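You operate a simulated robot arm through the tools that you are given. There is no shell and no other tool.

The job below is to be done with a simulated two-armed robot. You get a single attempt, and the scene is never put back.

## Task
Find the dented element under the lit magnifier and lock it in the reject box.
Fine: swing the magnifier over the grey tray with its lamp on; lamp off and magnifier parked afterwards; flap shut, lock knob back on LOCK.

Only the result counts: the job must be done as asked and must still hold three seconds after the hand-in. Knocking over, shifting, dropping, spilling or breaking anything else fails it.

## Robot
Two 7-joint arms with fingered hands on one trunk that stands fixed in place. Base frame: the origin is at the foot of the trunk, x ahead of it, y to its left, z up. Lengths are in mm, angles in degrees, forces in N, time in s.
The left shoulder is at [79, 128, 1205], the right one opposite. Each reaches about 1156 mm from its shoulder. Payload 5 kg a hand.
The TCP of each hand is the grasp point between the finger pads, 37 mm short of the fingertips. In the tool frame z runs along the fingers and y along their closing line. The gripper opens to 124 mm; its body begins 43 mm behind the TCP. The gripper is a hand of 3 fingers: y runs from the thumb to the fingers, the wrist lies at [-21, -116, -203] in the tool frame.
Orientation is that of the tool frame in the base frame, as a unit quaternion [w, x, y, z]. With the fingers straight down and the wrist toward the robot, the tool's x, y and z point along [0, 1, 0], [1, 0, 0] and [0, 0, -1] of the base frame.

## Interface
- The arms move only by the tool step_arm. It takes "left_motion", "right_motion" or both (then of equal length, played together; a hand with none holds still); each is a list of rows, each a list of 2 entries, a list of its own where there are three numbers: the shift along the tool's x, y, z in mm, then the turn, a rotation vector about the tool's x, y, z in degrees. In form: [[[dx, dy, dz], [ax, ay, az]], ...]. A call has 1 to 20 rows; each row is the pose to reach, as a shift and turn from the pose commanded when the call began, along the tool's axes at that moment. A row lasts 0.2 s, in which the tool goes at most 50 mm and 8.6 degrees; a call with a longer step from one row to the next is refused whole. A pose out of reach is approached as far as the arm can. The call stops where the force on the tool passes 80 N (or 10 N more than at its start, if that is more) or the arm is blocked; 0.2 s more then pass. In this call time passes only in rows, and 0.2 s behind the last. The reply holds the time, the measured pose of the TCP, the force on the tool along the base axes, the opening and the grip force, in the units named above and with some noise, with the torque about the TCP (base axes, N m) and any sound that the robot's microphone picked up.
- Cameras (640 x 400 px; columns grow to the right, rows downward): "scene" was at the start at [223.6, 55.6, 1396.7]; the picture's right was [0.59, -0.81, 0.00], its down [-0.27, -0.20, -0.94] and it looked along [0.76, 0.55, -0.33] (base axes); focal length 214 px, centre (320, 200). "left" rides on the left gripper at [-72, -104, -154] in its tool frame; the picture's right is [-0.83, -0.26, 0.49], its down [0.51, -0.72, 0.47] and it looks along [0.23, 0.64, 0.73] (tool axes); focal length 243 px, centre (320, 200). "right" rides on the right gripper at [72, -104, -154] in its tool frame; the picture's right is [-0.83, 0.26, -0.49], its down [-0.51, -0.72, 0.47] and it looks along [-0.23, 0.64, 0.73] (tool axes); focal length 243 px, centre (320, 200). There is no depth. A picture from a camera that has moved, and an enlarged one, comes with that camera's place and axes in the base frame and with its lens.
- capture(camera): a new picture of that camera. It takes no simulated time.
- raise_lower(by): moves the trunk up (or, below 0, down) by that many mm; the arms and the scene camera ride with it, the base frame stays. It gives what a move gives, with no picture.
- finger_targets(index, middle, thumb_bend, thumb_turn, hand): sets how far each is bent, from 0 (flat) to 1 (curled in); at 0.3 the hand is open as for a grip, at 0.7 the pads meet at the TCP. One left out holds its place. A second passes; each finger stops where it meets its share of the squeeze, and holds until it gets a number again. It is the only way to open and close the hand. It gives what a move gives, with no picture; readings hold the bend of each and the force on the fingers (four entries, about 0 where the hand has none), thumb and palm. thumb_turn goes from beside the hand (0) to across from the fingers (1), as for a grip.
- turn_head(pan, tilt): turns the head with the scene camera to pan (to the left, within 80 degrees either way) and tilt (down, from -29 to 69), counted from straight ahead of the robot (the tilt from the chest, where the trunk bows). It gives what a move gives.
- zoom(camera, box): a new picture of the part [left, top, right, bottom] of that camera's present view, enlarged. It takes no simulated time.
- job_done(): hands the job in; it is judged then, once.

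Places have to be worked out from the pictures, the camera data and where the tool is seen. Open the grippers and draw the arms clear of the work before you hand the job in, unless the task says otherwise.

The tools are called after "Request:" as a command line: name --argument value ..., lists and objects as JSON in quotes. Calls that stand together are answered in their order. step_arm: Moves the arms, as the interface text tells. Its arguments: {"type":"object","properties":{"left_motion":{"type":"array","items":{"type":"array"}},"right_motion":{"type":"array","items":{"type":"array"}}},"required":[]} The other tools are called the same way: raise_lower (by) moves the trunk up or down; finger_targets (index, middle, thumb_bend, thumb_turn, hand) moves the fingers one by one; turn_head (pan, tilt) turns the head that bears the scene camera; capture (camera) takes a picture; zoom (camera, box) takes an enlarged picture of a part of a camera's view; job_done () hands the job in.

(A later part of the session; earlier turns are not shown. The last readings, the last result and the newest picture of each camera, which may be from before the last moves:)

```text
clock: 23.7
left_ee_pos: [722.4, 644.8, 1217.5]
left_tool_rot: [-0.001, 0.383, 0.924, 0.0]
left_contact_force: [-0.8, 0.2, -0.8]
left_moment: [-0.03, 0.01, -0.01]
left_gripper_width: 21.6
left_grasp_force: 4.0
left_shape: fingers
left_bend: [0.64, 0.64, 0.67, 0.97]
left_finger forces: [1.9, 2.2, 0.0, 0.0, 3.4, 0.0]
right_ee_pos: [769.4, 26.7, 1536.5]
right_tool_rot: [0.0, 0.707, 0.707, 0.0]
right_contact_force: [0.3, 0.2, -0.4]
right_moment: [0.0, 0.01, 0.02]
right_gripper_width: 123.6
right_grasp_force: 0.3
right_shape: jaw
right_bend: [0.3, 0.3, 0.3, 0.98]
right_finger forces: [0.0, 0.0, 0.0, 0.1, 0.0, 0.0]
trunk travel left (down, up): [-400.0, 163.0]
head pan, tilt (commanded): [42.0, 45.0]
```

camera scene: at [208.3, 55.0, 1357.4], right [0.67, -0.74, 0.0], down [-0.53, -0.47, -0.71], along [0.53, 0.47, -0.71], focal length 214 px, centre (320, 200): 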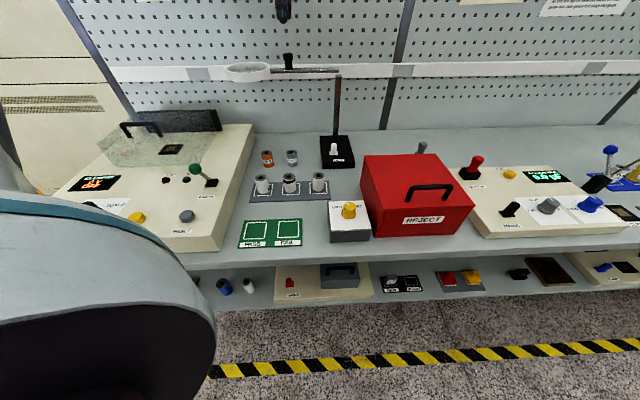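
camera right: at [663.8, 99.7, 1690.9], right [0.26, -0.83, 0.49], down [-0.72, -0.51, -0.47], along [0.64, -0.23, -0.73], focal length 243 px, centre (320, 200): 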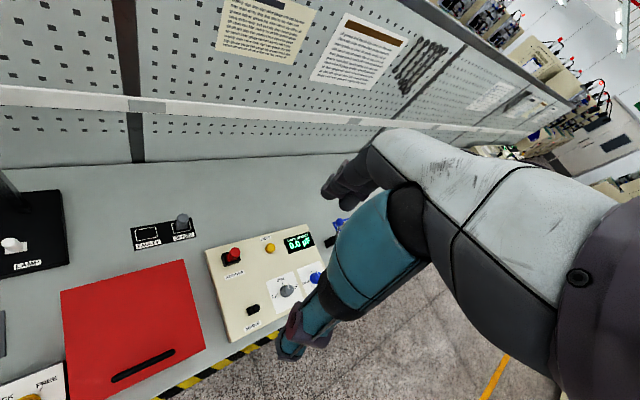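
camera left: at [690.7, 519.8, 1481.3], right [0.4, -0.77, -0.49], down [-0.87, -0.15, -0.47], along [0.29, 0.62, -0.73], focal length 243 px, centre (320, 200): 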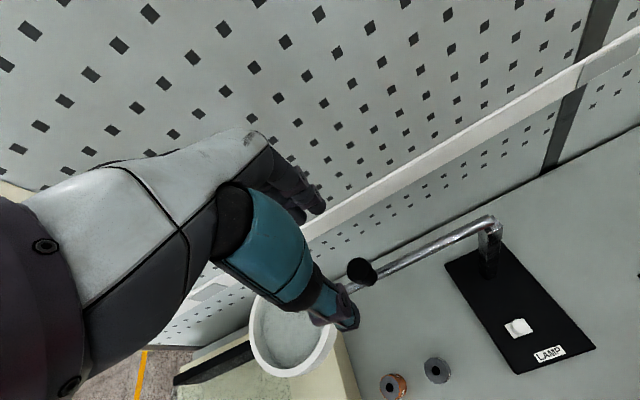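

The knob is gripped (≈4 N). I swing along the arc about the post (pivot ≈ (207, 965), radius ≈154) — a first 16° to feel the resistance.

Request:
step_arm --left_motion '[[[-0.4, -10.7, 0], [0, 0, -2]], [[-1.5, -21.4, 0], [0, 0, -4]], [[-3.4, -32, 0], [0, 0, -6]], [[-6, -42.4, 0], [0, 0, -8]]]'

Request:
capture --camera "scene"

Request:
capture --camera "left"

```text
clock: 24.7
left_ee_pos: [695.9, 610.4, 1216.4]
left_tool_rot: [0.0, 0.318, 0.948, 0.001]
left_contact_force: [1.2, -0.1, -1.8]
left_moment: [0.0, -0.04, 0.02]
left_gripper_width: 21.0
left_grasp_force: 3.7
left_shape: fingers
left_bend: [0.64, 0.65, 0.67, 0.97]
left_finger forces: [2.2, 2.2, 0.0, 0.0, 4.0, 0.0]
right_ee_pos: [769.6, 27.3, 1536.3]
right_tool_rot: [0.0, 0.707, 0.707, 0.0]
right_contact_force: [0.0, -0.9, 0.1]
right_moment: [0.01, -0.02, 0.02]
right_gripper_width: 123.6
right_grasp_force: 0.0
right_shape: jaw
right_bend: [0.3, 0.3, 0.3, 0.98]
right_finger forces: [0.1, 0.0, 0.1, 0.0, 0.1, 0.0]
trunk travel left (down, up): [-400.0, 163.0]
head pan, tilt (commanded): [42.0, 45.0]
```

```text
taken
camera scene: at [209.0, 54.7, 1357.3], right [0.67, -0.74, 0.0], down [-0.53, -0.47, -0.71], along [0.53, 0.47, -0.71], focal length 214 px, centre (320, 200)
```

scene: 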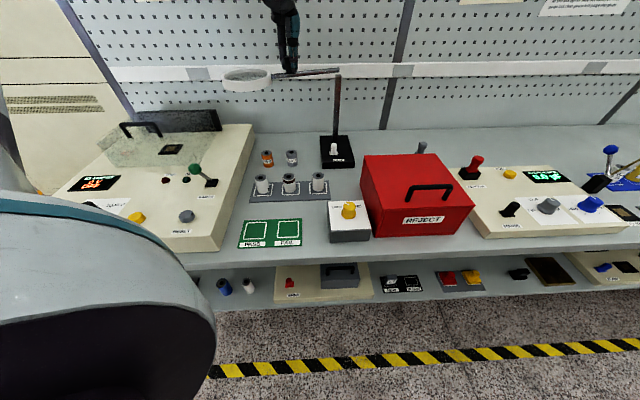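

```text
taken
camera left: at [689.8, 484.8, 1370.1], right [0.51, -0.71, -0.49], down [-0.84, -0.27, -0.47], along [0.2, 0.65, -0.73], focal length 243 px, centre (320, 200)
```

left: 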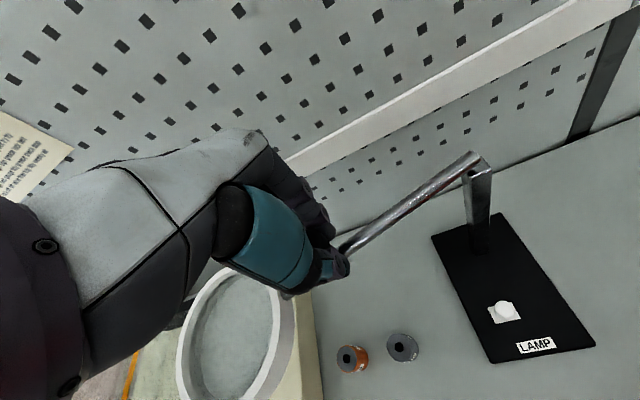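

The arm swings freely. I continue along the arc to about 56°, which puts the lens over the elements.

Request:
step_arm --left_motion '[[[-1.8, -10.6, 0], [0, 0, -2]], [[-4.5, -21.0, 0], [0, 0, -4]], [[-7.8, -31.3, 0], [0, 0, -6]], [[-11.8, -41.2, 0], [0, 0, -8]], [[-16.6, -50.9, 0], [0, 0, -10]], [[-21.9, -60.1, 0], [0, 0, -12]], [[-28.0, -69.1, 0], [0, 0, -14]], [[-34.5, -77.6, 0], [0, 0, -16]], [[-41.7, -85.5, 0], [0, 0, -18]], [[-49.4, -93.0, 0], [0, 0, -20]], [[-49.4, -93.0, 0], [0, 0, -20]]]'

Request:
capture --camera "scene"

Request:
capture --camera "left"

Request:
capture --camera "right"

```text
clock: 27.1
left_ee_pos: [679.4, 508.5, 1216.8]
left_tool_rot: [0.0, 0.147, 0.989, -0.001]
left_contact_force: [3.6, 0.3, -1.5]
left_moment: [0.02, -0.09, 0.07]
left_gripper_width: 19.5
left_grasp_force: 4.3
left_shape: fingers
left_bend: [0.64, 0.65, 0.68, 0.96]
left_finger forces: [2.3, 2.1, 0.0, 0.1, 4.9, 0.0]
right_ee_pos: [770.5, 28.1, 1535.1]
right_tool_rot: [0.0, 0.706, 0.708, 0.0]
right_contact_force: [-0.6, 0.0, 0.3]
right_moment: [0.01, 0.0, -0.03]
right_gripper_width: 123.7
right_grasp_force: 0.1
right_shape: jaw
right_bend: [0.3, 0.3, 0.3, 0.98]
right_finger forces: [0.0, 0.0, 0.0, 0.0, 0.0, 0.1]
trunk travel left (down, up): [-400.0, 163.0]
head pan, tilt (commanded): [42.0, 45.0]
```

```text
taken
camera scene: at [209.2, 55.9, 1357.2], right [0.67, -0.74, 0.0], down [-0.53, -0.47, -0.71], along [0.53, 0.47, -0.71], focal length 214 px, centre (320, 200)
```

scene: 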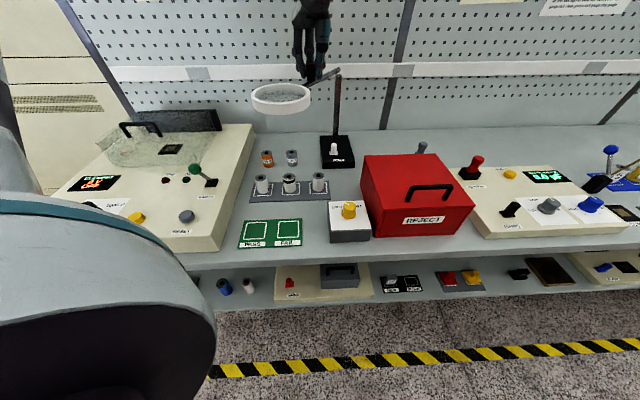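

```text
taken
camera left: at [716.9, 387.8, 1370.1], right [0.72, -0.49, -0.49], down [-0.7, -0.54, -0.47], along [-0.03, 0.68, -0.73], focal length 243 px, centre (320, 200)
```

left: 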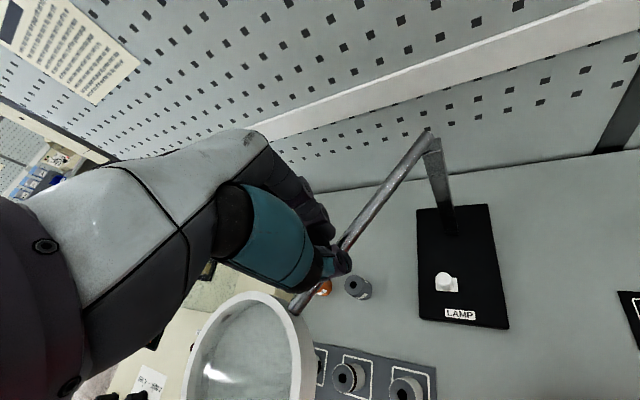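

```text
taken
camera right: at [664.4, 100.6, 1690.6], right [0.26, -0.83, 0.49], down [-0.72, -0.51, -0.47], along [0.64, -0.23, -0.73], focal length 243 px, centre (320, 200)
```

right: 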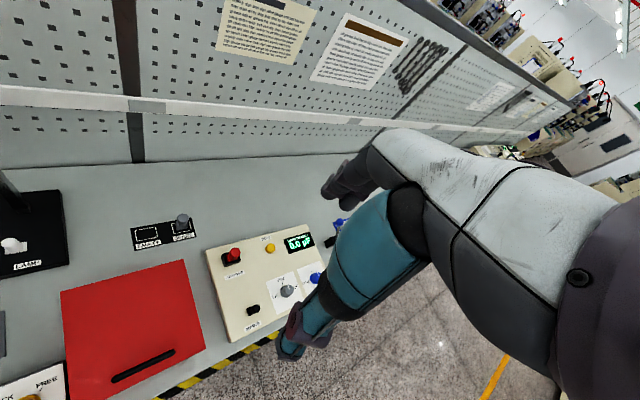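

The lens is now over the tray area. I zoom in to measure the ring position and look at elements near/through it.

Request:
zoom --camera "scene" --box '[235, 60, 355, 140]'

Request:
zoom --camera "scene" --box '[240, 165, 340, 210]'

Request:
zoom --camera "left" --box '[170, 260, 450, 400]'

```text
5.00 times, centred on (295, 100) of scene
camera zoom: at [209.2, 55.9, 1357.2], right [0.67, -0.74, 0.0], down [-0.53, -0.47, -0.71], along [0.53, 0.47, -0.71], focal length 1072 px, centre (445, 700)
```

zoom: 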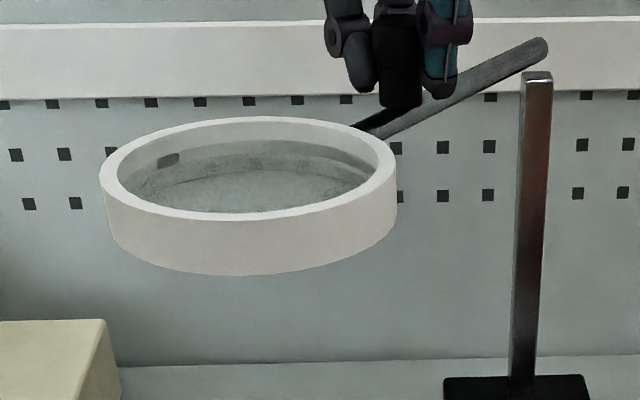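

```text
6.40 times, centred on (290, 188) of scene
camera zoom: at [209.2, 55.9, 1357.2], right [0.67, -0.74, 0.0], down [-0.53, -0.47, -0.71], along [0.53, 0.47, -0.71], focal length 1373 px, centre (512, 280)
```

zoom: 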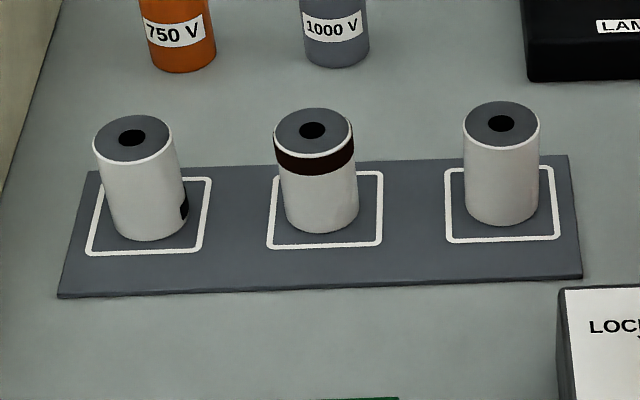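

```text
2.29 times, centred on (310, 330) of left
camera zoom: at [716.9, 387.8, 1370.1], right [0.72, -0.49, -0.49], down [-0.7, -0.54, -0.47], along [-0.03, 0.68, -0.73], focal length 555 px, centre (343, -97)
```

zoom: 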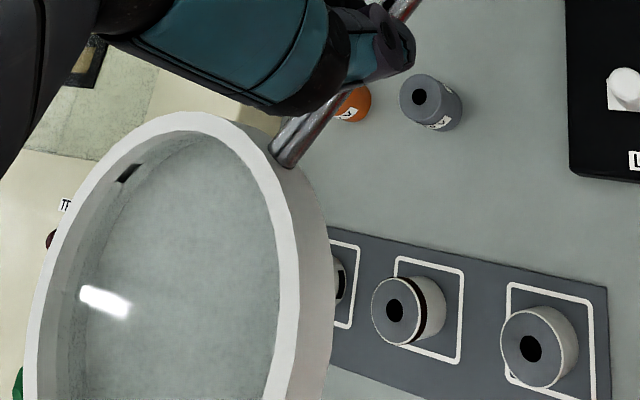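

The ring centre is at about (44, 727), right over the elements. Lamp seems off (nothing lit). I release the knob and lift the left hand clear to the left; then I'll use the right hand on the lamp switch, since the left forearm would hit the ring.

Request:
finger_targets --hand "left" --index 0.42 --middle 0.42 --thumb_bend 0.42

Request:
step_arm --left_motion '[[[0, 0, -40], [0, 0, 0]], [[0, 0, -80], [0, 0, 0]], [[0, 0, -120], [0, 0, 0]], [[0, 0, -160], [0, 0, 0]]]'

Request:
capture --camera "left"

Request:
zoom --camera "scene" --box '[220, 0, 400, 150]'

```text
clock: 28.1
left_ee_pos: [677.7, 507.7, 1216.2]
left_tool_rot: [0.0, 0.147, 0.989, 0.0]
left_contact_force: [0.5, 0.0, 1.2]
left_moment: [0.0, 0.01, 0.01]
left_gripper_width: 92.0
left_grasp_force: 0.1
left_shape: fingers
left_bend: [0.42, 0.42, 0.42, 0.97]
left_finger forces: [0.0, 0.1, 0.0, 0.0, 0.0, 0.0]
right_ee_pos: [768.0, 27.2, 1536.5]
right_tool_rot: [-0.001, 0.707, 0.707, -0.001]
right_contact_force: [-0.4, 0.0, 0.4]
right_moment: [-0.01, -0.03, 0.02]
right_gripper_width: 123.7
right_grasp_force: 0.1
right_shape: jaw
right_bend: [0.3, 0.3, 0.3, 0.98]
right_finger forces: [0.0, 0.0, 0.0, 0.0, 0.0, 0.1]
trunk travel left (down, up): [-400.0, 163.0]
head pan, tilt (commanded): [42.0, 45.0]
```

```text
clock: 29.1
left_ee_pos: [677.5, 506.2, 1379.6]
left_tool_rot: [0.0, 0.149, 0.989, 0.001]
left_contact_force: [0.1, 0.1, 0.2]
left_moment: [0.02, -0.06, -0.01]
left_gripper_width: 91.9
left_grasp_force: 0.0
left_shape: fingers
left_bend: [0.42, 0.42, 0.42, 0.97]
left_finger forces: [0.1, 0.0, 0.1, 0.0, 0.0, 0.0]
right_ee_pos: [767.1, 25.2, 1537.4]
right_tool_rot: [-0.002, 0.707, 0.707, 0.001]
right_contact_force: [-0.2, 0.4, 0.7]
right_moment: [0.01, -0.03, 0.05]
right_gripper_width: 123.8
right_grasp_force: 0.1
right_shape: jaw
right_bend: [0.3, 0.3, 0.3, 0.98]
right_finger forces: [0.0, 0.1, 0.0, 0.1, 0.0, 0.0]
trunk travel left (down, up): [-400.0, 163.0]
head pan, tilt (commanded): [42.0, 45.0]
```

```text
taken
camera left: at [715.3, 385.7, 1531.9], right [0.72, -0.49, -0.49], down [-0.7, -0.54, -0.47], along [-0.03, 0.68, -0.73], focal length 243 px, centre (320, 200)
```

left: 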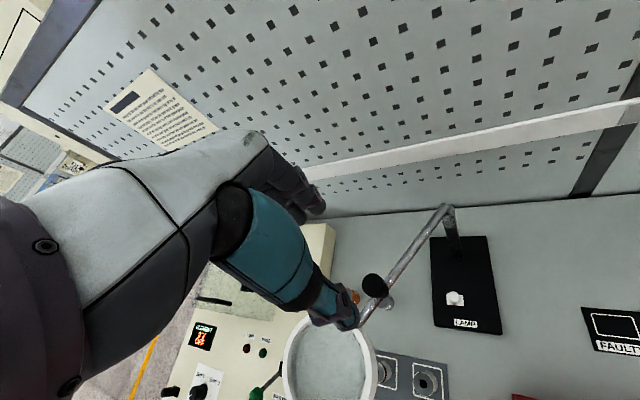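

```text
2.67 times, centred on (310, 75) of scene
camera zoom: at [207.7, 53.9, 1357.5], right [0.67, -0.74, 0.0], down [-0.52, -0.47, -0.71], along [0.53, 0.47, -0.71], focal length 572 px, centre (347, 533)
```

zoom: 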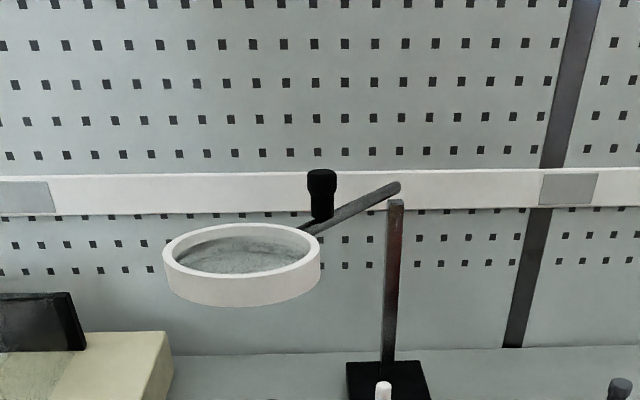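

The magnifier stays put. I move the left hand so its camera looks straight down through the lens at the elements.

Request:
step_arm --left_motion '[[[40, 10, 0], [0, 0, 0]], [[80, 20, 0], [0, 0, 0]], [[120, 30, 0], [0, 0, 0]], [[160, 41, 0], [0, 0, 0]], [[187.5, 50, 0], [0, 0, 0]], [[187.5, 50, 0], [0, 0, 0]]]'

Request:
capture --camera "left"

Request:
capture --camera "scene"

```text
clock: 30.5
left_ee_pos: [514.6, 610.0, 1376.6]
left_tool_rot: [-0.001, 0.147, 0.989, 0.0]
left_contact_force: [-0.7, -0.9, 0.4]
left_moment: [0.0, 0.03, 0.05]
left_gripper_width: 91.7
left_grasp_force: 0.0
left_shape: fingers
left_bend: [0.42, 0.42, 0.42, 0.97]
left_finger forces: [0.0, 0.1, 0.0, 0.0, 0.0, 0.1]
right_ee_pos: [770.7, 25.2, 1536.1]
right_tool_rot: [0.0, 0.707, 0.708, 0.0]
right_contact_force: [0.8, 0.5, -0.6]
right_moment: [0.01, 0.04, 0.02]
right_gripper_width: 123.5
right_grasp_force: 0.1
right_shape: jaw
right_bend: [0.3, 0.3, 0.3, 0.98]
right_finger forces: [0.0, 0.0, 0.0, 0.1, 0.0, 0.0]
trunk travel left (down, up): [-400.0, 163.0]
head pan, tilt (commanded): [42.0, 45.0]
```

```text
taken
camera left: at [553.2, 489.1, 1529.4], right [0.72, -0.49, -0.49], down [-0.7, -0.54, -0.47], along [-0.03, 0.68, -0.73], focal length 243 px, centre (320, 200)
```

left: 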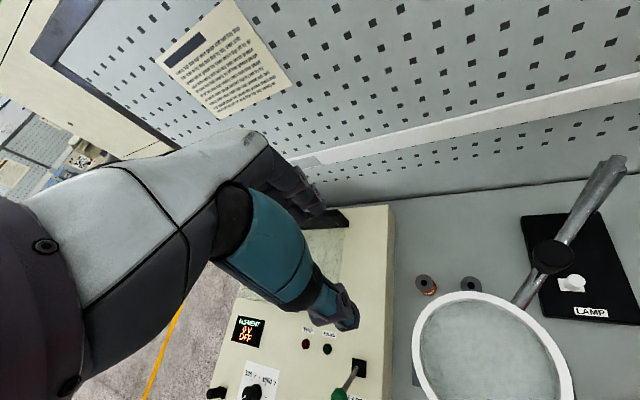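

```text
taken
camera scene: at [209.8, 54.4, 1357.1], right [0.67, -0.74, 0.0], down [-0.53, -0.47, -0.71], along [0.52, 0.47, -0.71], focal length 214 px, centre (320, 200)
```

scene: 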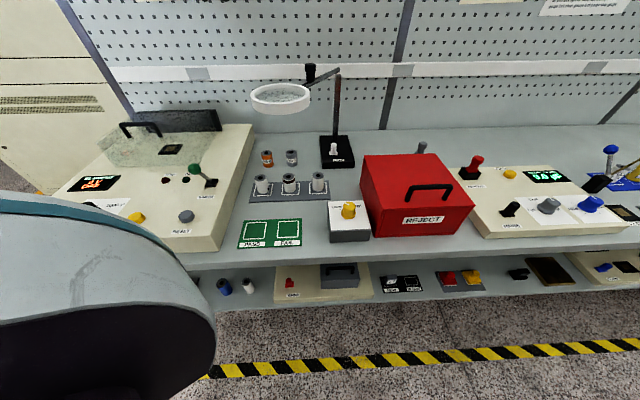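

I zoom in on the lens from above to see whether anything is visible through the glass.

Request:
zoom --camera "left" --box '[400, 280, 600, 400]'

```text
3.20 times, centred on (500, 340) of left
camera zoom: at [553.2, 489.1, 1529.4], right [0.72, -0.49, -0.49], down [-0.7, -0.54, -0.47], along [-0.03, 0.68, -0.73], focal length 776 px, centre (-256, -248)
```

zoom: 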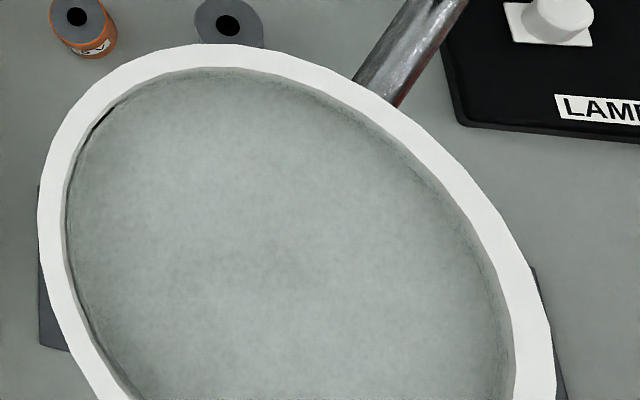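

Unlit, the lens is foggy — so the lamp is off and a lit lens will be recognisable with this camera. I leave the left camera there as a monitor and bring the right hand (pinched) over toward the lamp switch.

Request:
finger_targets --hand "right" --index 0.7 --middle 0.7 --thumb_bend 0.7

Request:
step_arm --right_motion '[[[27.6, -13.8, 37], [0, 0, -5.625]], [[55.2, -27.6, 74], [0, 0, -11.25]], [[82.7, -41.4, 111], [0, 0, -16.875]], [[110.3, -55.2, 148], [0, 0, -22.5]], [[137.9, -68.9, 185], [0, 0, -28.125]], [[165.5, -82.7, 222], [0, 0, -33.75]], [[193, -96.5, 259], [0, 0, -39.375]], [[220.6, -110.3, 296], [0, 0, -45]], [[220.6, -110.3, 296], [0, 0, -45]]]'

Request:
capture --camera "scene"

Request:
capture --camera "right"

```text
clock: 31.5
left_ee_pos: [513.4, 611.1, 1375.9]
left_tool_rot: [0.0, 0.147, 0.989, 0.0]
left_contact_force: [0.0, -0.6, 0.0]
left_moment: [0.0, 0.03, 0.02]
left_gripper_width: 92.2
left_grasp_force: 0.0
left_shape: fingers
left_bend: [0.42, 0.42, 0.42, 0.97]
left_finger forces: [0.0, 0.0, 0.0, 0.1, 0.0, 0.0]
right_ee_pos: [768.2, 27.8, 1536.9]
right_tool_rot: [-0.001, 0.706, 0.708, 0.0]
right_contact_force: [-0.1, 0.0, 0.1]
right_moment: [0.04, 0.01, 0.0]
right_gripper_width: 7.3
right_grasp_force: 0.1
right_shape: fingers
right_bend: [0.7, 0.7, 0.7, 0.98]
right_finger forces: [0.0, 0.1, 0.0, 0.0, 0.0, 0.1]
trunk travel left (down, up): [-400.0, 163.0]
head pan, tilt (commanded): [42.0, 45.0]
```

```text
clock: 33.5
left_ee_pos: [513.0, 610.6, 1376.8]
left_tool_rot: [0.0, 0.147, 0.989, 0.0]
left_contact_force: [0.1, 0.5, -0.1]
left_moment: [0.05, -0.01, -0.03]
left_gripper_width: 92.3
left_grasp_force: 0.1
left_shape: fingers
left_bend: [0.42, 0.42, 0.42, 0.97]
left_finger forces: [0.0, 0.0, 0.1, 0.1, 0.1, 0.2]
right_ee_pos: [658.6, 246.7, 1240.1]
right_tool_rot: [0.0, 0.382, 0.924, 0.0]
right_contact_force: [0.8, -0.2, 0.2]
right_moment: [0.01, 0.0, 0.01]
right_gripper_width: 7.2
right_grasp_force: 0.1
right_shape: fingers
right_bend: [0.7, 0.7, 0.7, 0.98]
right_finger forces: [0.1, 0.1, 0.0, 0.1, 0.0, 0.0]
trunk travel left (down, up): [-400.0, 163.0]
head pan, tilt (commanded): [42.0, 45.0]
```

```text
taken
camera scene: at [208.2, 54.6, 1357.5], right [0.67, -0.74, 0.0], down [-0.53, -0.47, -0.71], along [0.53, 0.47, -0.71], focal length 214 px, centre (320, 200)
```

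scene: 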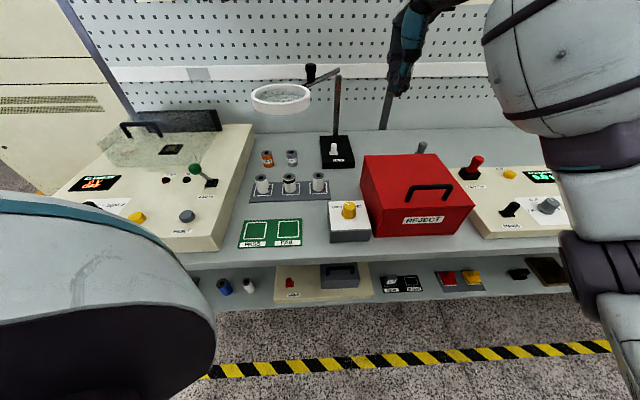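

```text
taken
camera right: at [532.3, 224.6, 1395.5], right [0.77, -0.4, 0.49], down [-0.15, -0.87, -0.47], along [0.62, 0.29, -0.73], focal length 243 px, centre (320, 200)
```

right: 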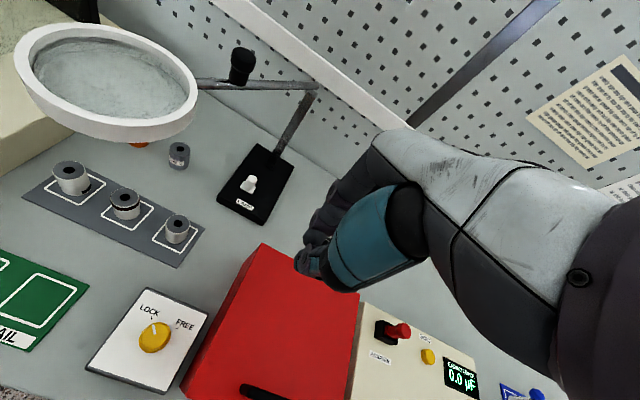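

The right hand is well placed. I lower and tilt it to a staging point in front of the lamp base, staying left of the red box and below the rod.

Request:
step_arm --right_motion '[[[12.7, 16.7, 38], [-6.67, 0, 0]], [[25.3, 33.3, 76], [-13.33, 0, 0]], [[38, 50, 114], [-20, 0, 0]], [[50.7, 66.7, 152], [-26.67, 0, 0]], [[63.3, 83.3, 190], [-33.33, 0, 0]], [[76, 100, 228], [-40, 0, 0]], [[76, 100, 228], [-40, 0, 0]]]'

Request:
capture --camera "scene"

Request:
capture --camera "right"

Request:
zoom --camera "left" --box '[380, 150, 640, 400]'

```text
clock: 35.1
left_ee_pos: [514.0, 610.0, 1376.3]
left_tool_rot: [0.0, 0.148, 0.989, 0.0]
left_contact_force: [-0.6, 0.0, -0.3]
left_moment: [0.01, -0.02, 0.01]
left_gripper_width: 91.9
left_grasp_force: 0.1
left_shape: fingers
left_bend: [0.42, 0.42, 0.42, 0.97]
left_finger forces: [0.1, 0.0, 0.0, 0.0, 0.1, 0.1]
right_ee_pos: [676.5, 372.0, 1011.7]
right_tool_rot: [0.131, 0.359, 0.868, 0.317]
right_contact_force: [-0.6, 0.4, -0.1]
right_moment: [0.03, 0.04, 0.01]
right_gripper_width: 7.2
right_grasp_force: 0.1
right_shape: fingers
right_bend: [0.7, 0.7, 0.7, 0.98]
right_finger forces: [0.1, 0.1, 0.0, 0.0, 0.1, 0.0]
trunk travel left (down, up): [-400.0, 163.0]
head pan, tilt (commanded): [42.0, 45.0]
```

```text
taken
camera scene: at [208.8, 54.8, 1357.4], right [0.67, -0.74, 0.0], down [-0.53, -0.47, -0.71], along [0.53, 0.47, -0.71], focal length 214 px, centre (320, 200)
```

scene: 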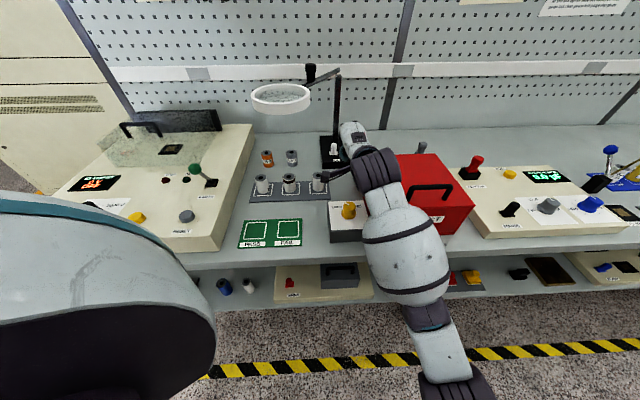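

```text
taken
camera right: at [497.7, 297.3, 1063.5], right [0.5, -0.67, 0.55], down [0.18, -0.53, -0.83], along [0.84, 0.52, -0.15], focal length 243 px, centre (320, 200)
```

right: 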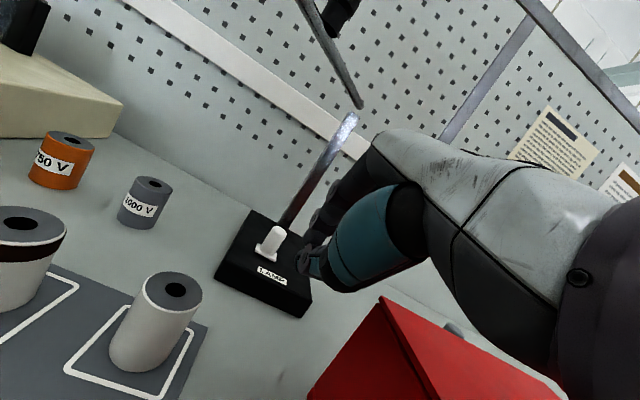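

```text
1.60 times, centred on (510, 275) of left
camera zoom: at [552.2, 489.5, 1530.0], right [0.72, -0.49, -0.49], down [-0.7, -0.54, -0.47], along [-0.03, 0.68, -0.73], focal length 388 px, centre (16, 80)
```

zoom: 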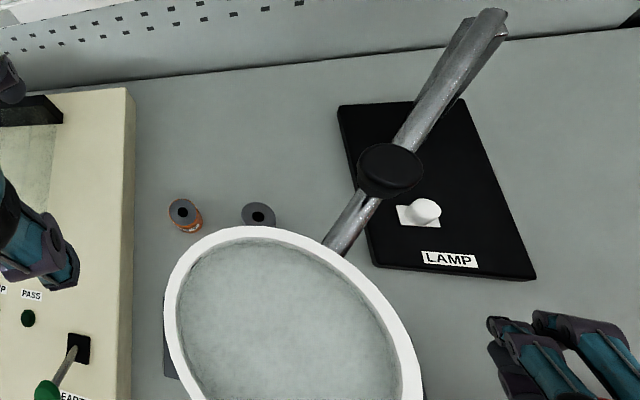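

Clear so far. I move the pinched right fingertip forward to above the lamp peg.

Request:
step_arm --right_motion '[[[4.6, 21, 18.2], [0, 0, 0]], [[9.2, 42, 36.4], [0, 0, 0]], [[13.8, 63, 54.7], [0, 0, 0]], [[18.3, 83.7, 72.9], [0, 0, 0]], [[18.3, 83.7, 72.9], [0, 0, 0]]]'

Request:
zoom --camera "right" --box '[200, 150, 400, 350]'

Request:
zoom --camera "left" --box '[500, 180, 640, 320]'

Request:
zoom --camera "scene" --box '[240, 60, 420, 220]'

```text
clock: 36.5
left_ee_pos: [453.2, 555.9, 1424.0]
left_tool_rot: [0.021, 0.148, 0.988, 0.023]
left_contact_force: [-3.2, 0.8, 1.3]
left_moment: [-0.13, -0.24, -0.06]
left_gripper_width: 92.6
left_grasp_force: 0.0
left_shape: fingers
left_bend: [0.42, 0.42, 0.42, 0.97]
left_finger forces: [0.0, 0.0, 0.1, 0.0, 0.1, 0.1]
right_ee_pos: [714.9, 385.2, 1022.5]
right_tool_rot: [0.146, 0.373, 0.857, 0.323]
right_contact_force: [1.0, -0.1, -0.1]
right_moment: [0.02, 0.01, 0.05]
right_gripper_width: 7.0
right_grasp_force: 0.1
right_shape: fingers
right_bend: [0.7, 0.7, 0.7, 0.98]
right_finger forces: [0.0, 0.0, 0.0, 0.0, 0.0, 0.1]
trunk travel left (down, up): [-400.0, 163.0]
head pan, tilt (commanded): [42.0, 45.0]
stopped in row 5 (right hand): the arm was blocked; the commanded pose is now the measured one
```

```text
2.00 times, centred on (300, 250) of right
camera zoom: at [532.7, 317.8, 1068.9], right [0.46, -0.7, 0.55], down [0.18, -0.53, -0.83], along [0.87, 0.48, -0.12], focal length 485 px, centre (360, 100)
```

zoom: 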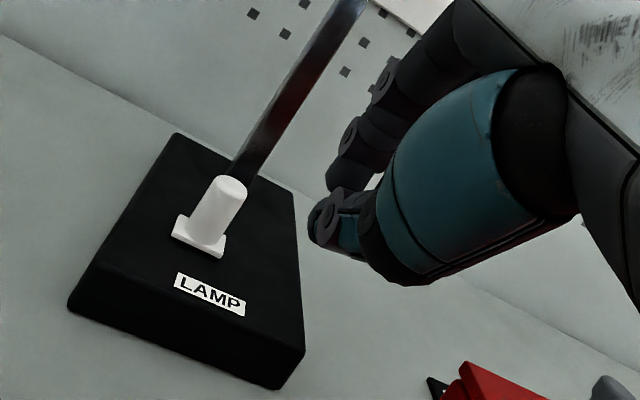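

```text
2.86 times, centred on (570, 250) of left
camera zoom: at [483.5, 430.4, 1574.7], right [0.74, -0.47, -0.48], down [-0.67, -0.52, -0.53], along [0.0, 0.71, -0.71], focal length 693 px, centre (-394, 57)
```

zoom: 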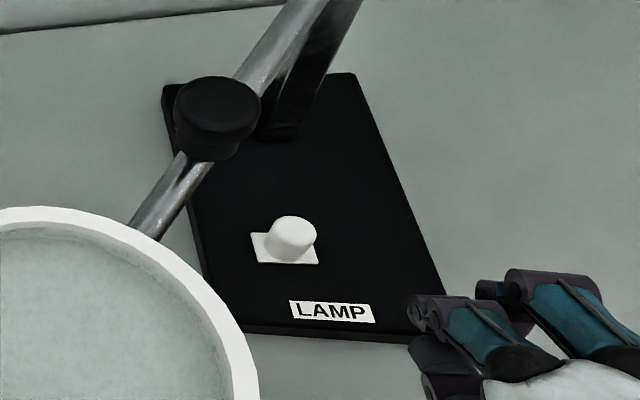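

```text
2.50 times, centred on (330, 140) of scene
camera zoom: at [149.1, 3.1, 1368.1], right [0.67, -0.74, 0.0], down [-0.49, -0.44, -0.75], along [0.56, 0.5, -0.66], focal length 536 px, centre (295, 350)
```

zoom: 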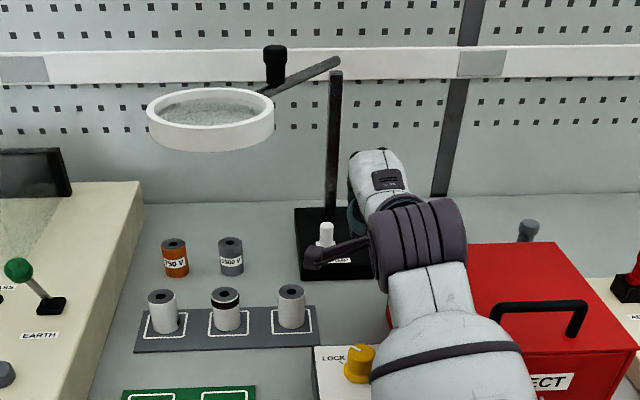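

The arm was blocked and the trunk leaned back — something on the right arm is pressing. Before moving I look to find what touches.

Request:
capture --camera "scene"

Request:
zoom --camera "scene" --box '[300, 180, 480, 340]'

Request:
capture --camera "left"

```text
taken
camera scene: at [149.1, 3.1, 1368.1], right [0.67, -0.74, 0.0], down [-0.49, -0.44, -0.75], along [0.56, 0.5, -0.66], focal length 214 px, centre (320, 200)
```

scene: 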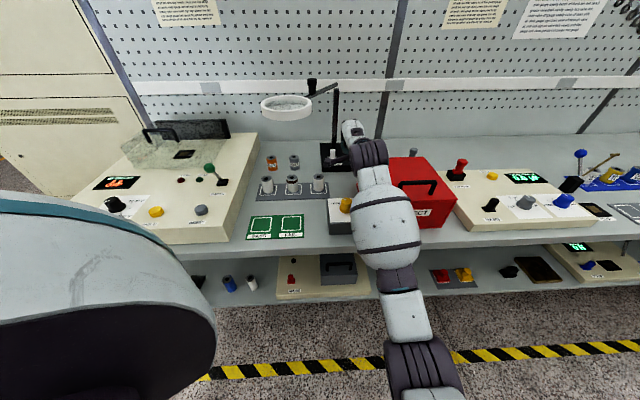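

```text
2.50 times, centred on (390, 260) of scene
camera zoom: at [149.1, 3.1, 1368.1], right [0.67, -0.74, 0.0], down [-0.49, -0.44, -0.75], along [0.56, 0.5, -0.66], focal length 536 px, centre (145, 50)
```

zoom: 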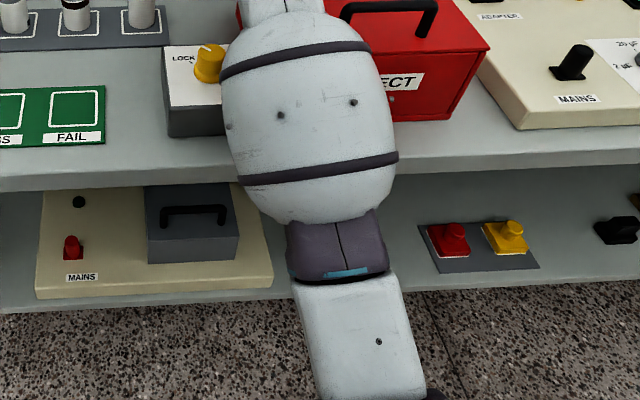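

```text
taken
camera left: at [483.5, 430.4, 1574.7], right [0.74, -0.47, -0.48], down [-0.67, -0.52, -0.53], along [0.0, 0.71, -0.71], focal length 243 px, centre (320, 200)
```

left: 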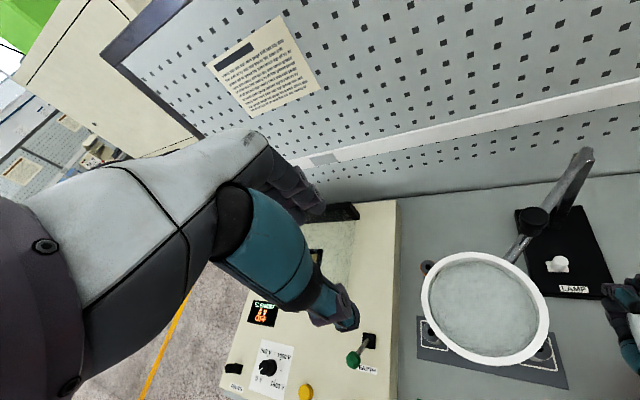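

The right forearm (elbow dropped low) is pressing near the bench edge/box fronts. I retreat the right hand back and up along its own axis.

Request:
step_arm --right_motion '[[[0, -4, -40], [0, 0, 0]], [[0, -2, -80], [0, 0, 0]], [[0, 10, -120], [0, 0, 0]], [[0, 30, -160], [0, 0, 0]], [[0, 50, -200], [0, 0, 0]]]'

Request:
capture --camera "scene"

Request:
zoom --camera "scene" --box '[300, 130, 500, 270]'

```text
clock: 37.7
left_ee_pos: [513.5, 614.1, 1374.8]
left_tool_rot: [0.0, 0.148, 0.989, -0.002]
left_contact_force: [-0.9, -0.4, -0.1]
left_moment: [-0.05, 0.0, -0.01]
left_gripper_width: 92.6
left_grasp_force: 0.2
left_shape: fingers
left_bend: [0.42, 0.42, 0.42, 0.97]
left_finger forces: [0.1, 0.0, 0.0, 0.0, 0.0, 0.0]
right_ee_pos: [688.9, 385.2, 1165.4]
right_tool_rot: [0.131, 0.371, 0.87, 0.298]
right_contact_force: [0.1, 0.6, 0.2]
right_moment: [-0.02, -0.02, -0.05]
right_gripper_width: 6.6
right_grasp_force: 0.0
right_shape: fingers
right_bend: [0.7, 0.7, 0.7, 0.97]
right_finger forces: [0.1, 0.1, 0.0, 0.0, 0.0, 0.0]
trunk travel left (down, up): [-400.0, 163.0]
head pan, tilt (commanded): [42.0, 45.0]
```

```text
taken
camera scene: at [208.0, 58.6, 1357.2], right [0.67, -0.74, 0.0], down [-0.53, -0.48, -0.71], along [0.53, 0.47, -0.71], focal length 214 px, centre (320, 200)
```

scene: 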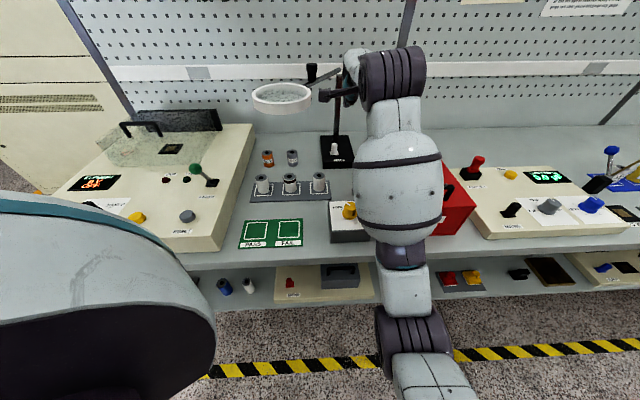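

```text
2.86 times, centred on (400, 200) of scene
camera zoom: at [208.0, 58.6, 1357.2], right [0.67, -0.74, 0.0], down [-0.53, -0.48, -0.71], along [0.53, 0.47, -0.71], focal length 613 px, centre (91, 200)
```

zoom: 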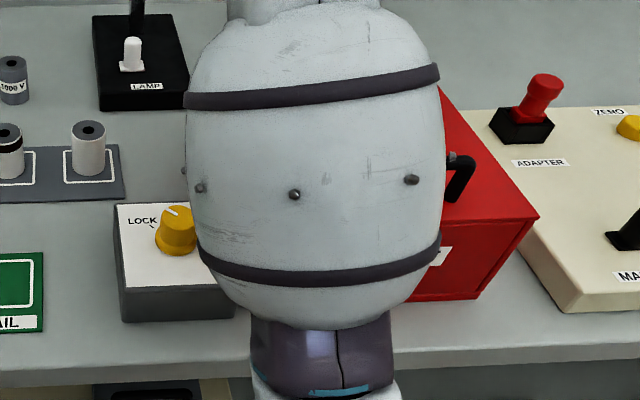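

The trunk recovered and nothing appears moved. The right elbow hangs too low for that reach, so I shift the right hand slightly right and raise the trunk 150 mm to lift both elbows.

Request:
step_arm --right_motion '[[[-30, -15, -20], [0, 0, 0]], [[-60, -30, -40], [0, 0, 0]], [[-60, -30, -40], [0, 0, 0]]]'

Request:
raise_lower --by 150

Request:
capture --camera "scene"

Request:
capture --camera "right"

```text
clock: 38.5
left_ee_pos: [515.4, 610.7, 1377.4]
left_tool_rot: [0.0, 0.147, 0.989, 0.0]
left_contact_force: [0.2, 0.0, 0.2]
left_moment: [0.0, 0.02, -0.03]
left_gripper_width: 92.4
left_grasp_force: 0.1
left_shape: fingers
left_bend: [0.42, 0.42, 0.42, 0.97]
left_finger forces: [0.0, 0.0, 0.0, 0.1, 0.0, 0.1]
right_ee_pos: [694.0, 304.7, 1178.7]
right_tool_rot: [0.131, 0.372, 0.869, 0.299]
right_contact_force: [-0.4, -0.2, -0.2]
right_moment: [-0.02, 0.01, 0.0]
right_gripper_width: 6.8
right_grasp_force: 0.1
right_shape: fingers
right_bend: [0.7, 0.7, 0.7, 0.97]
right_finger forces: [0.1, 0.0, 0.0, 0.1, 0.1, 0.0]
trunk travel left (down, up): [-400.0, 163.0]
head pan, tilt (commanded): [42.0, 45.0]
```

```text
clock: 40.2
left_ee_pos: [516.4, 610.3, 1524.7]
left_tool_rot: [-0.001, 0.149, 0.989, -0.001]
left_contact_force: [1.2, 0.0, 0.0]
left_moment: [0.0, 0.02, 0.0]
left_gripper_width: 92.4
left_grasp_force: 0.0
left_shape: fingers
left_bend: [0.42, 0.42, 0.42, 0.97]
left_finger forces: [0.0, 0.0, 0.1, 0.0, 0.0, 0.1]
right_ee_pos: [697.6, 305.2, 1325.3]
right_tool_rot: [0.13, 0.372, 0.869, 0.3]
right_contact_force: [1.1, 0.1, -0.3]
right_moment: [0.02, -0.01, 0.0]
right_gripper_width: 6.8
right_grasp_force: 0.2
right_shape: fingers
right_bend: [0.7, 0.7, 0.7, 0.97]
right_finger forces: [0.0, 0.0, 0.0, 0.0, 0.1, 0.0]
trunk travel left (down, up): [-550.0, 13.0]
head pan, tilt (commanded): [42.0, 45.0]
```

```text
taken
camera scene: at [109.7, 55.2, 1536.2], right [0.67, -0.74, 0.0], down [-0.53, -0.47, -0.71], along [0.53, 0.47, -0.71], focal length 214 px, centre (320, 200)
```

scene: 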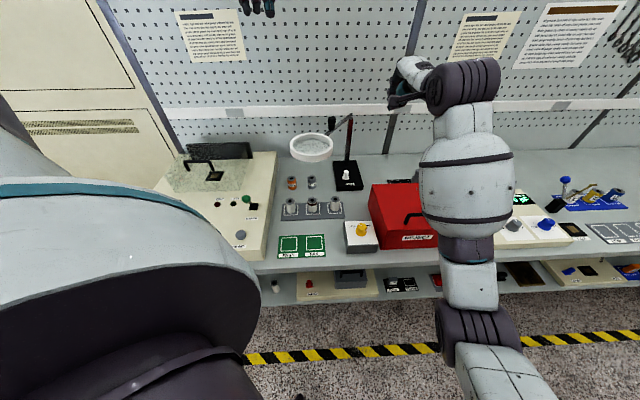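

```text
taken
camera right: at [517.7, 235.4, 1383.9], right [0.5, -0.67, 0.55], down [0.15, -0.56, -0.81], along [0.85, 0.49, -0.18], focal length 243 px, centre (320, 200)
```

right: 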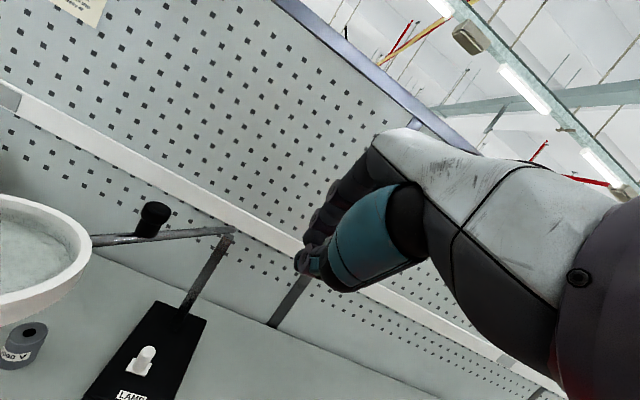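

The trunk unbends as it rises, shifting the shoulders back ~100 mm. I go to a middle height (+75), then turn the right hand fingers-down and yawed to the right (so knuckles avoid the post and the elbow stays high).

Request:
raise_lower --by -75

Request:
step_arm --right_motion '[[[0, 0, -5], [7.64, 0, 0]], [[0, 0, -10], [15.28, 0, 0]], [[0, 0, -15], [22.9, 0, 0]], [[0, 0, -20], [30.6, 0, 0]], [[0, 0, -25], [38.2, 0, 0]], [[0, 0, -25], [38.2, 0, 0]]]'

Request:
step_arm --right_motion '[[[0, 0, 0], [0, 0, -7.7]], [[0, 0, 0], [0, 0, -15.5]], [[0, 0, 0], [0, 0, -23.2]], [[0, 0, 0], [0, 0, -31]], [[0, 0, 0], [0, 0, -38.7]], [[0, 0, 0], [0, 0, -46.4]], [[0, 0, 0], [0, 0, -46.4]]]'

Request:
capture --camera "scene"

Request:
capture --camera "right"

```text
clock: 41.4
left_ee_pos: [513.7, 610.1, 1452.6]
left_tool_rot: [0.001, 0.147, 0.989, 0.0]
left_contact_force: [-0.1, -0.1, 0.3]
left_moment: [0.03, 0.02, -0.01]
left_gripper_width: 92.1
left_grasp_force: 0.0
left_shape: fingers
left_bend: [0.42, 0.42, 0.42, 0.97]
left_finger forces: [0.1, 0.0, 0.0, 0.0, 0.0, 0.0]
right_ee_pos: [695.4, 304.3, 1254.4]
right_tool_rot: [0.131, 0.371, 0.869, 0.3]
right_contact_force: [0.3, -0.2, -0.1]
right_moment: [-0.01, 0.03, 0.0]
right_gripper_width: 6.7
right_grasp_force: 0.1
right_shape: fingers
right_bend: [0.7, 0.7, 0.7, 0.97]
right_finger forces: [0.1, 0.0, 0.0, 0.0, 0.0, 0.0]
trunk travel left (down, up): [-475.0, 88.0]
head pan, tilt (commanded): [42.0, 45.0]
```

```text
clock: 42.8
left_ee_pos: [514.4, 610.0, 1451.9]
left_tool_rot: [0.0, 0.147, 0.989, 0.0]
left_contact_force: [-0.3, 0.0, -0.4]
left_moment: [0.0, 0.05, -0.02]
left_gripper_width: 92.4
left_grasp_force: 0.0
left_shape: fingers
left_bend: [0.42, 0.42, 0.42, 0.97]
left_finger forces: [0.0, 0.1, 0.0, 0.1, 0.0, 0.1]
right_ee_pos: [683.7, 293.5, 1273.9]
right_tool_rot: [0.001, 0.394, 0.919, -0.001]
right_contact_force: [0.0, 1.7, -0.2]
right_moment: [-0.04, 0.02, -0.01]
right_gripper_width: 6.8
right_grasp_force: 0.0
right_shape: fingers
right_bend: [0.7, 0.7, 0.7, 0.97]
right_finger forces: [0.0, 0.1, 0.0, 0.0, 0.1, 0.0]
trunk travel left (down, up): [-475.0, 88.0]
head pan, tilt (commanded): [42.0, 45.0]
```

```text
clock: 44.4
left_ee_pos: [513.5, 609.6, 1451.6]
left_tool_rot: [0.0, 0.148, 0.989, -0.001]
left_contact_force: [-0.4, 0.0, 0.1]
left_moment: [-0.05, -0.05, 0.0]
left_gripper_width: 92.3
left_grasp_force: 0.0
left_shape: fingers
left_bend: [0.42, 0.42, 0.42, 0.97]
left_finger forces: [0.0, 0.1, 0.0, 0.0, 0.0, 0.0]
right_ee_pos: [684.7, 294.0, 1273.9]
right_tool_rot: [0.002, -0.001, 1.0, -0.002]
right_contact_force: [0.6, -0.8, 0.4]
right_moment: [0.0, 0.02, 0.0]
right_gripper_width: 6.4
right_grasp_force: 0.0
right_shape: fingers
right_bend: [0.7, 0.7, 0.7, 0.97]
right_finger forces: [0.1, 0.0, 0.0, 0.0, 0.0, 0.0]
trunk travel left (down, up): [-475.0, 88.0]
head pan, tilt (commanded): [42.0, 45.0]
```

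```text
taken
camera scene: at [177.7, 55.2, 1444.2], right [0.67, -0.74, 0.0], down [-0.53, -0.47, -0.71], along [0.53, 0.47, -0.71], focal length 214 px, centre (320, 200)
```

scene: 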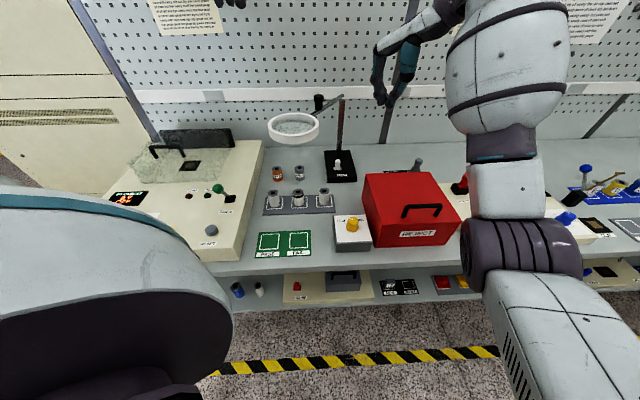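

```text
taken
camera right: at [610.6, 190.4, 1428.3], right [0.83, 0.26, 0.49], down [0.51, -0.72, -0.47], along [0.23, 0.64, -0.73], focal length 243 px, centre (320, 200)
```

right: 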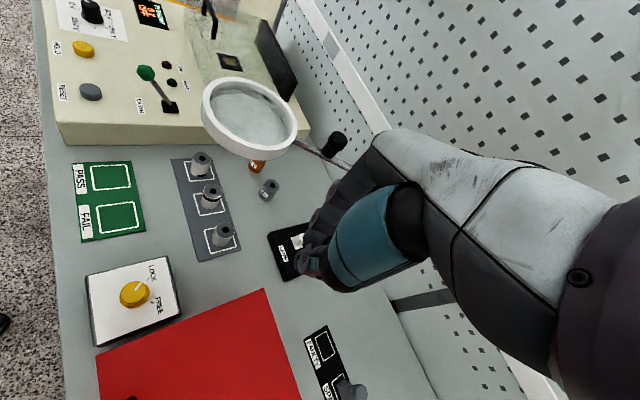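

The right elbow is now high and out to the right. I move the right hand behind the box, descend in front of the rod, then will slide forward below it to the lamp peg.

Request:
step_arm --right_motion '[[[-24, 25, 0], [0, 0, 0]], [[-48, 51, 0], [0, 0, 0]], [[-72.3, 76, 0], [0, 0, 0]], [[-72.3, 76, 43], [0, 0, 0]], [[-72.3, 76, 86], [0, 0, 0]], [[-72.3, 76, 129], [0, 0, 0]], [[-72.3, 76, 172], [0, 0, 0]], [[-72.3, 76, 215], [0, 0, 0]], [[-72.3, 76, 256], [0, 0, 0]], [[-72.3, 76, 256], [0, 0, 0]]]'

Request:
capture --camera "scene"

Request:
capture --camera "right"

Request:
capture --camera "left"

```text
clock: 46.6
left_ee_pos: [514.1, 610.8, 1452.1]
left_tool_rot: [0.0, 0.148, 0.989, 0.0]
left_contact_force: [-0.4, -1.0, -0.3]
left_moment: [-0.01, 0.01, 0.0]
left_gripper_width: 92.1
left_grasp_force: 0.0
left_shape: fingers
left_bend: [0.42, 0.42, 0.42, 0.97]
left_finger forces: [0.0, 0.0, 0.0, 0.0, 0.1, 0.1]
right_ee_pos: [757.2, 369.1, 1018.0]
right_tool_rot: [0.002, 0.0, 1.0, -0.002]
right_contact_force: [0.2, 0.2, -0.1]
right_moment: [-0.01, 0.01, 0.02]
right_gripper_width: 6.7
right_grasp_force: 0.0
right_shape: fingers
right_bend: [0.7, 0.7, 0.7, 0.97]
right_finger forces: [0.0, 0.1, 0.0, 0.0, 0.0, 0.0]
trunk travel left (down, up): [-475.0, 88.0]
head pan, tilt (commanded): [42.0, 45.0]
```

```text
taken
camera scene: at [177.7, 55.0, 1444.3], right [0.67, -0.74, 0.0], down [-0.53, -0.47, -0.71], along [0.53, 0.47, -0.71], focal length 214 px, centre (320, 200)
```

scene: 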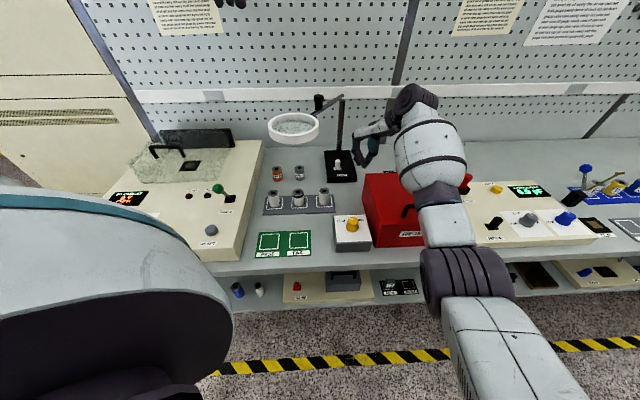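

```text
taken
camera right: at [682.8, 266.2, 1173.8], right [0.83, 0.26, 0.49], down [0.51, -0.72, -0.47], along [0.23, 0.64, -0.73], focal length 243 px, centre (320, 200)
```

right: 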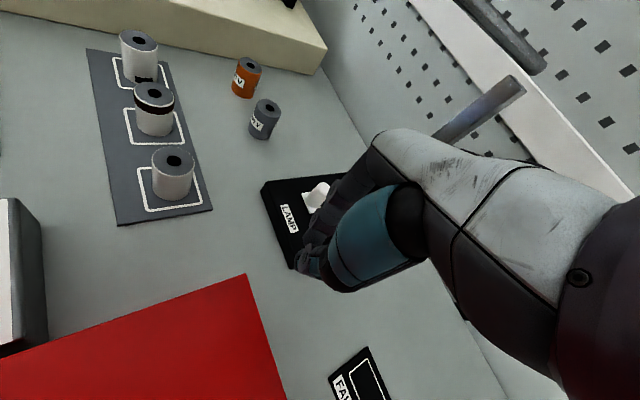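

```text
taken
camera left: at [551.9, 489.9, 1605.0], right [0.72, -0.49, -0.49], down [-0.7, -0.54, -0.47], along [-0.03, 0.68, -0.73], focal length 243 px, centre (320, 200)
```

left: 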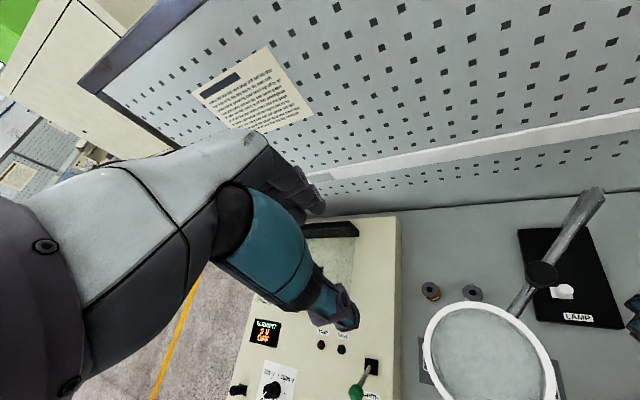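

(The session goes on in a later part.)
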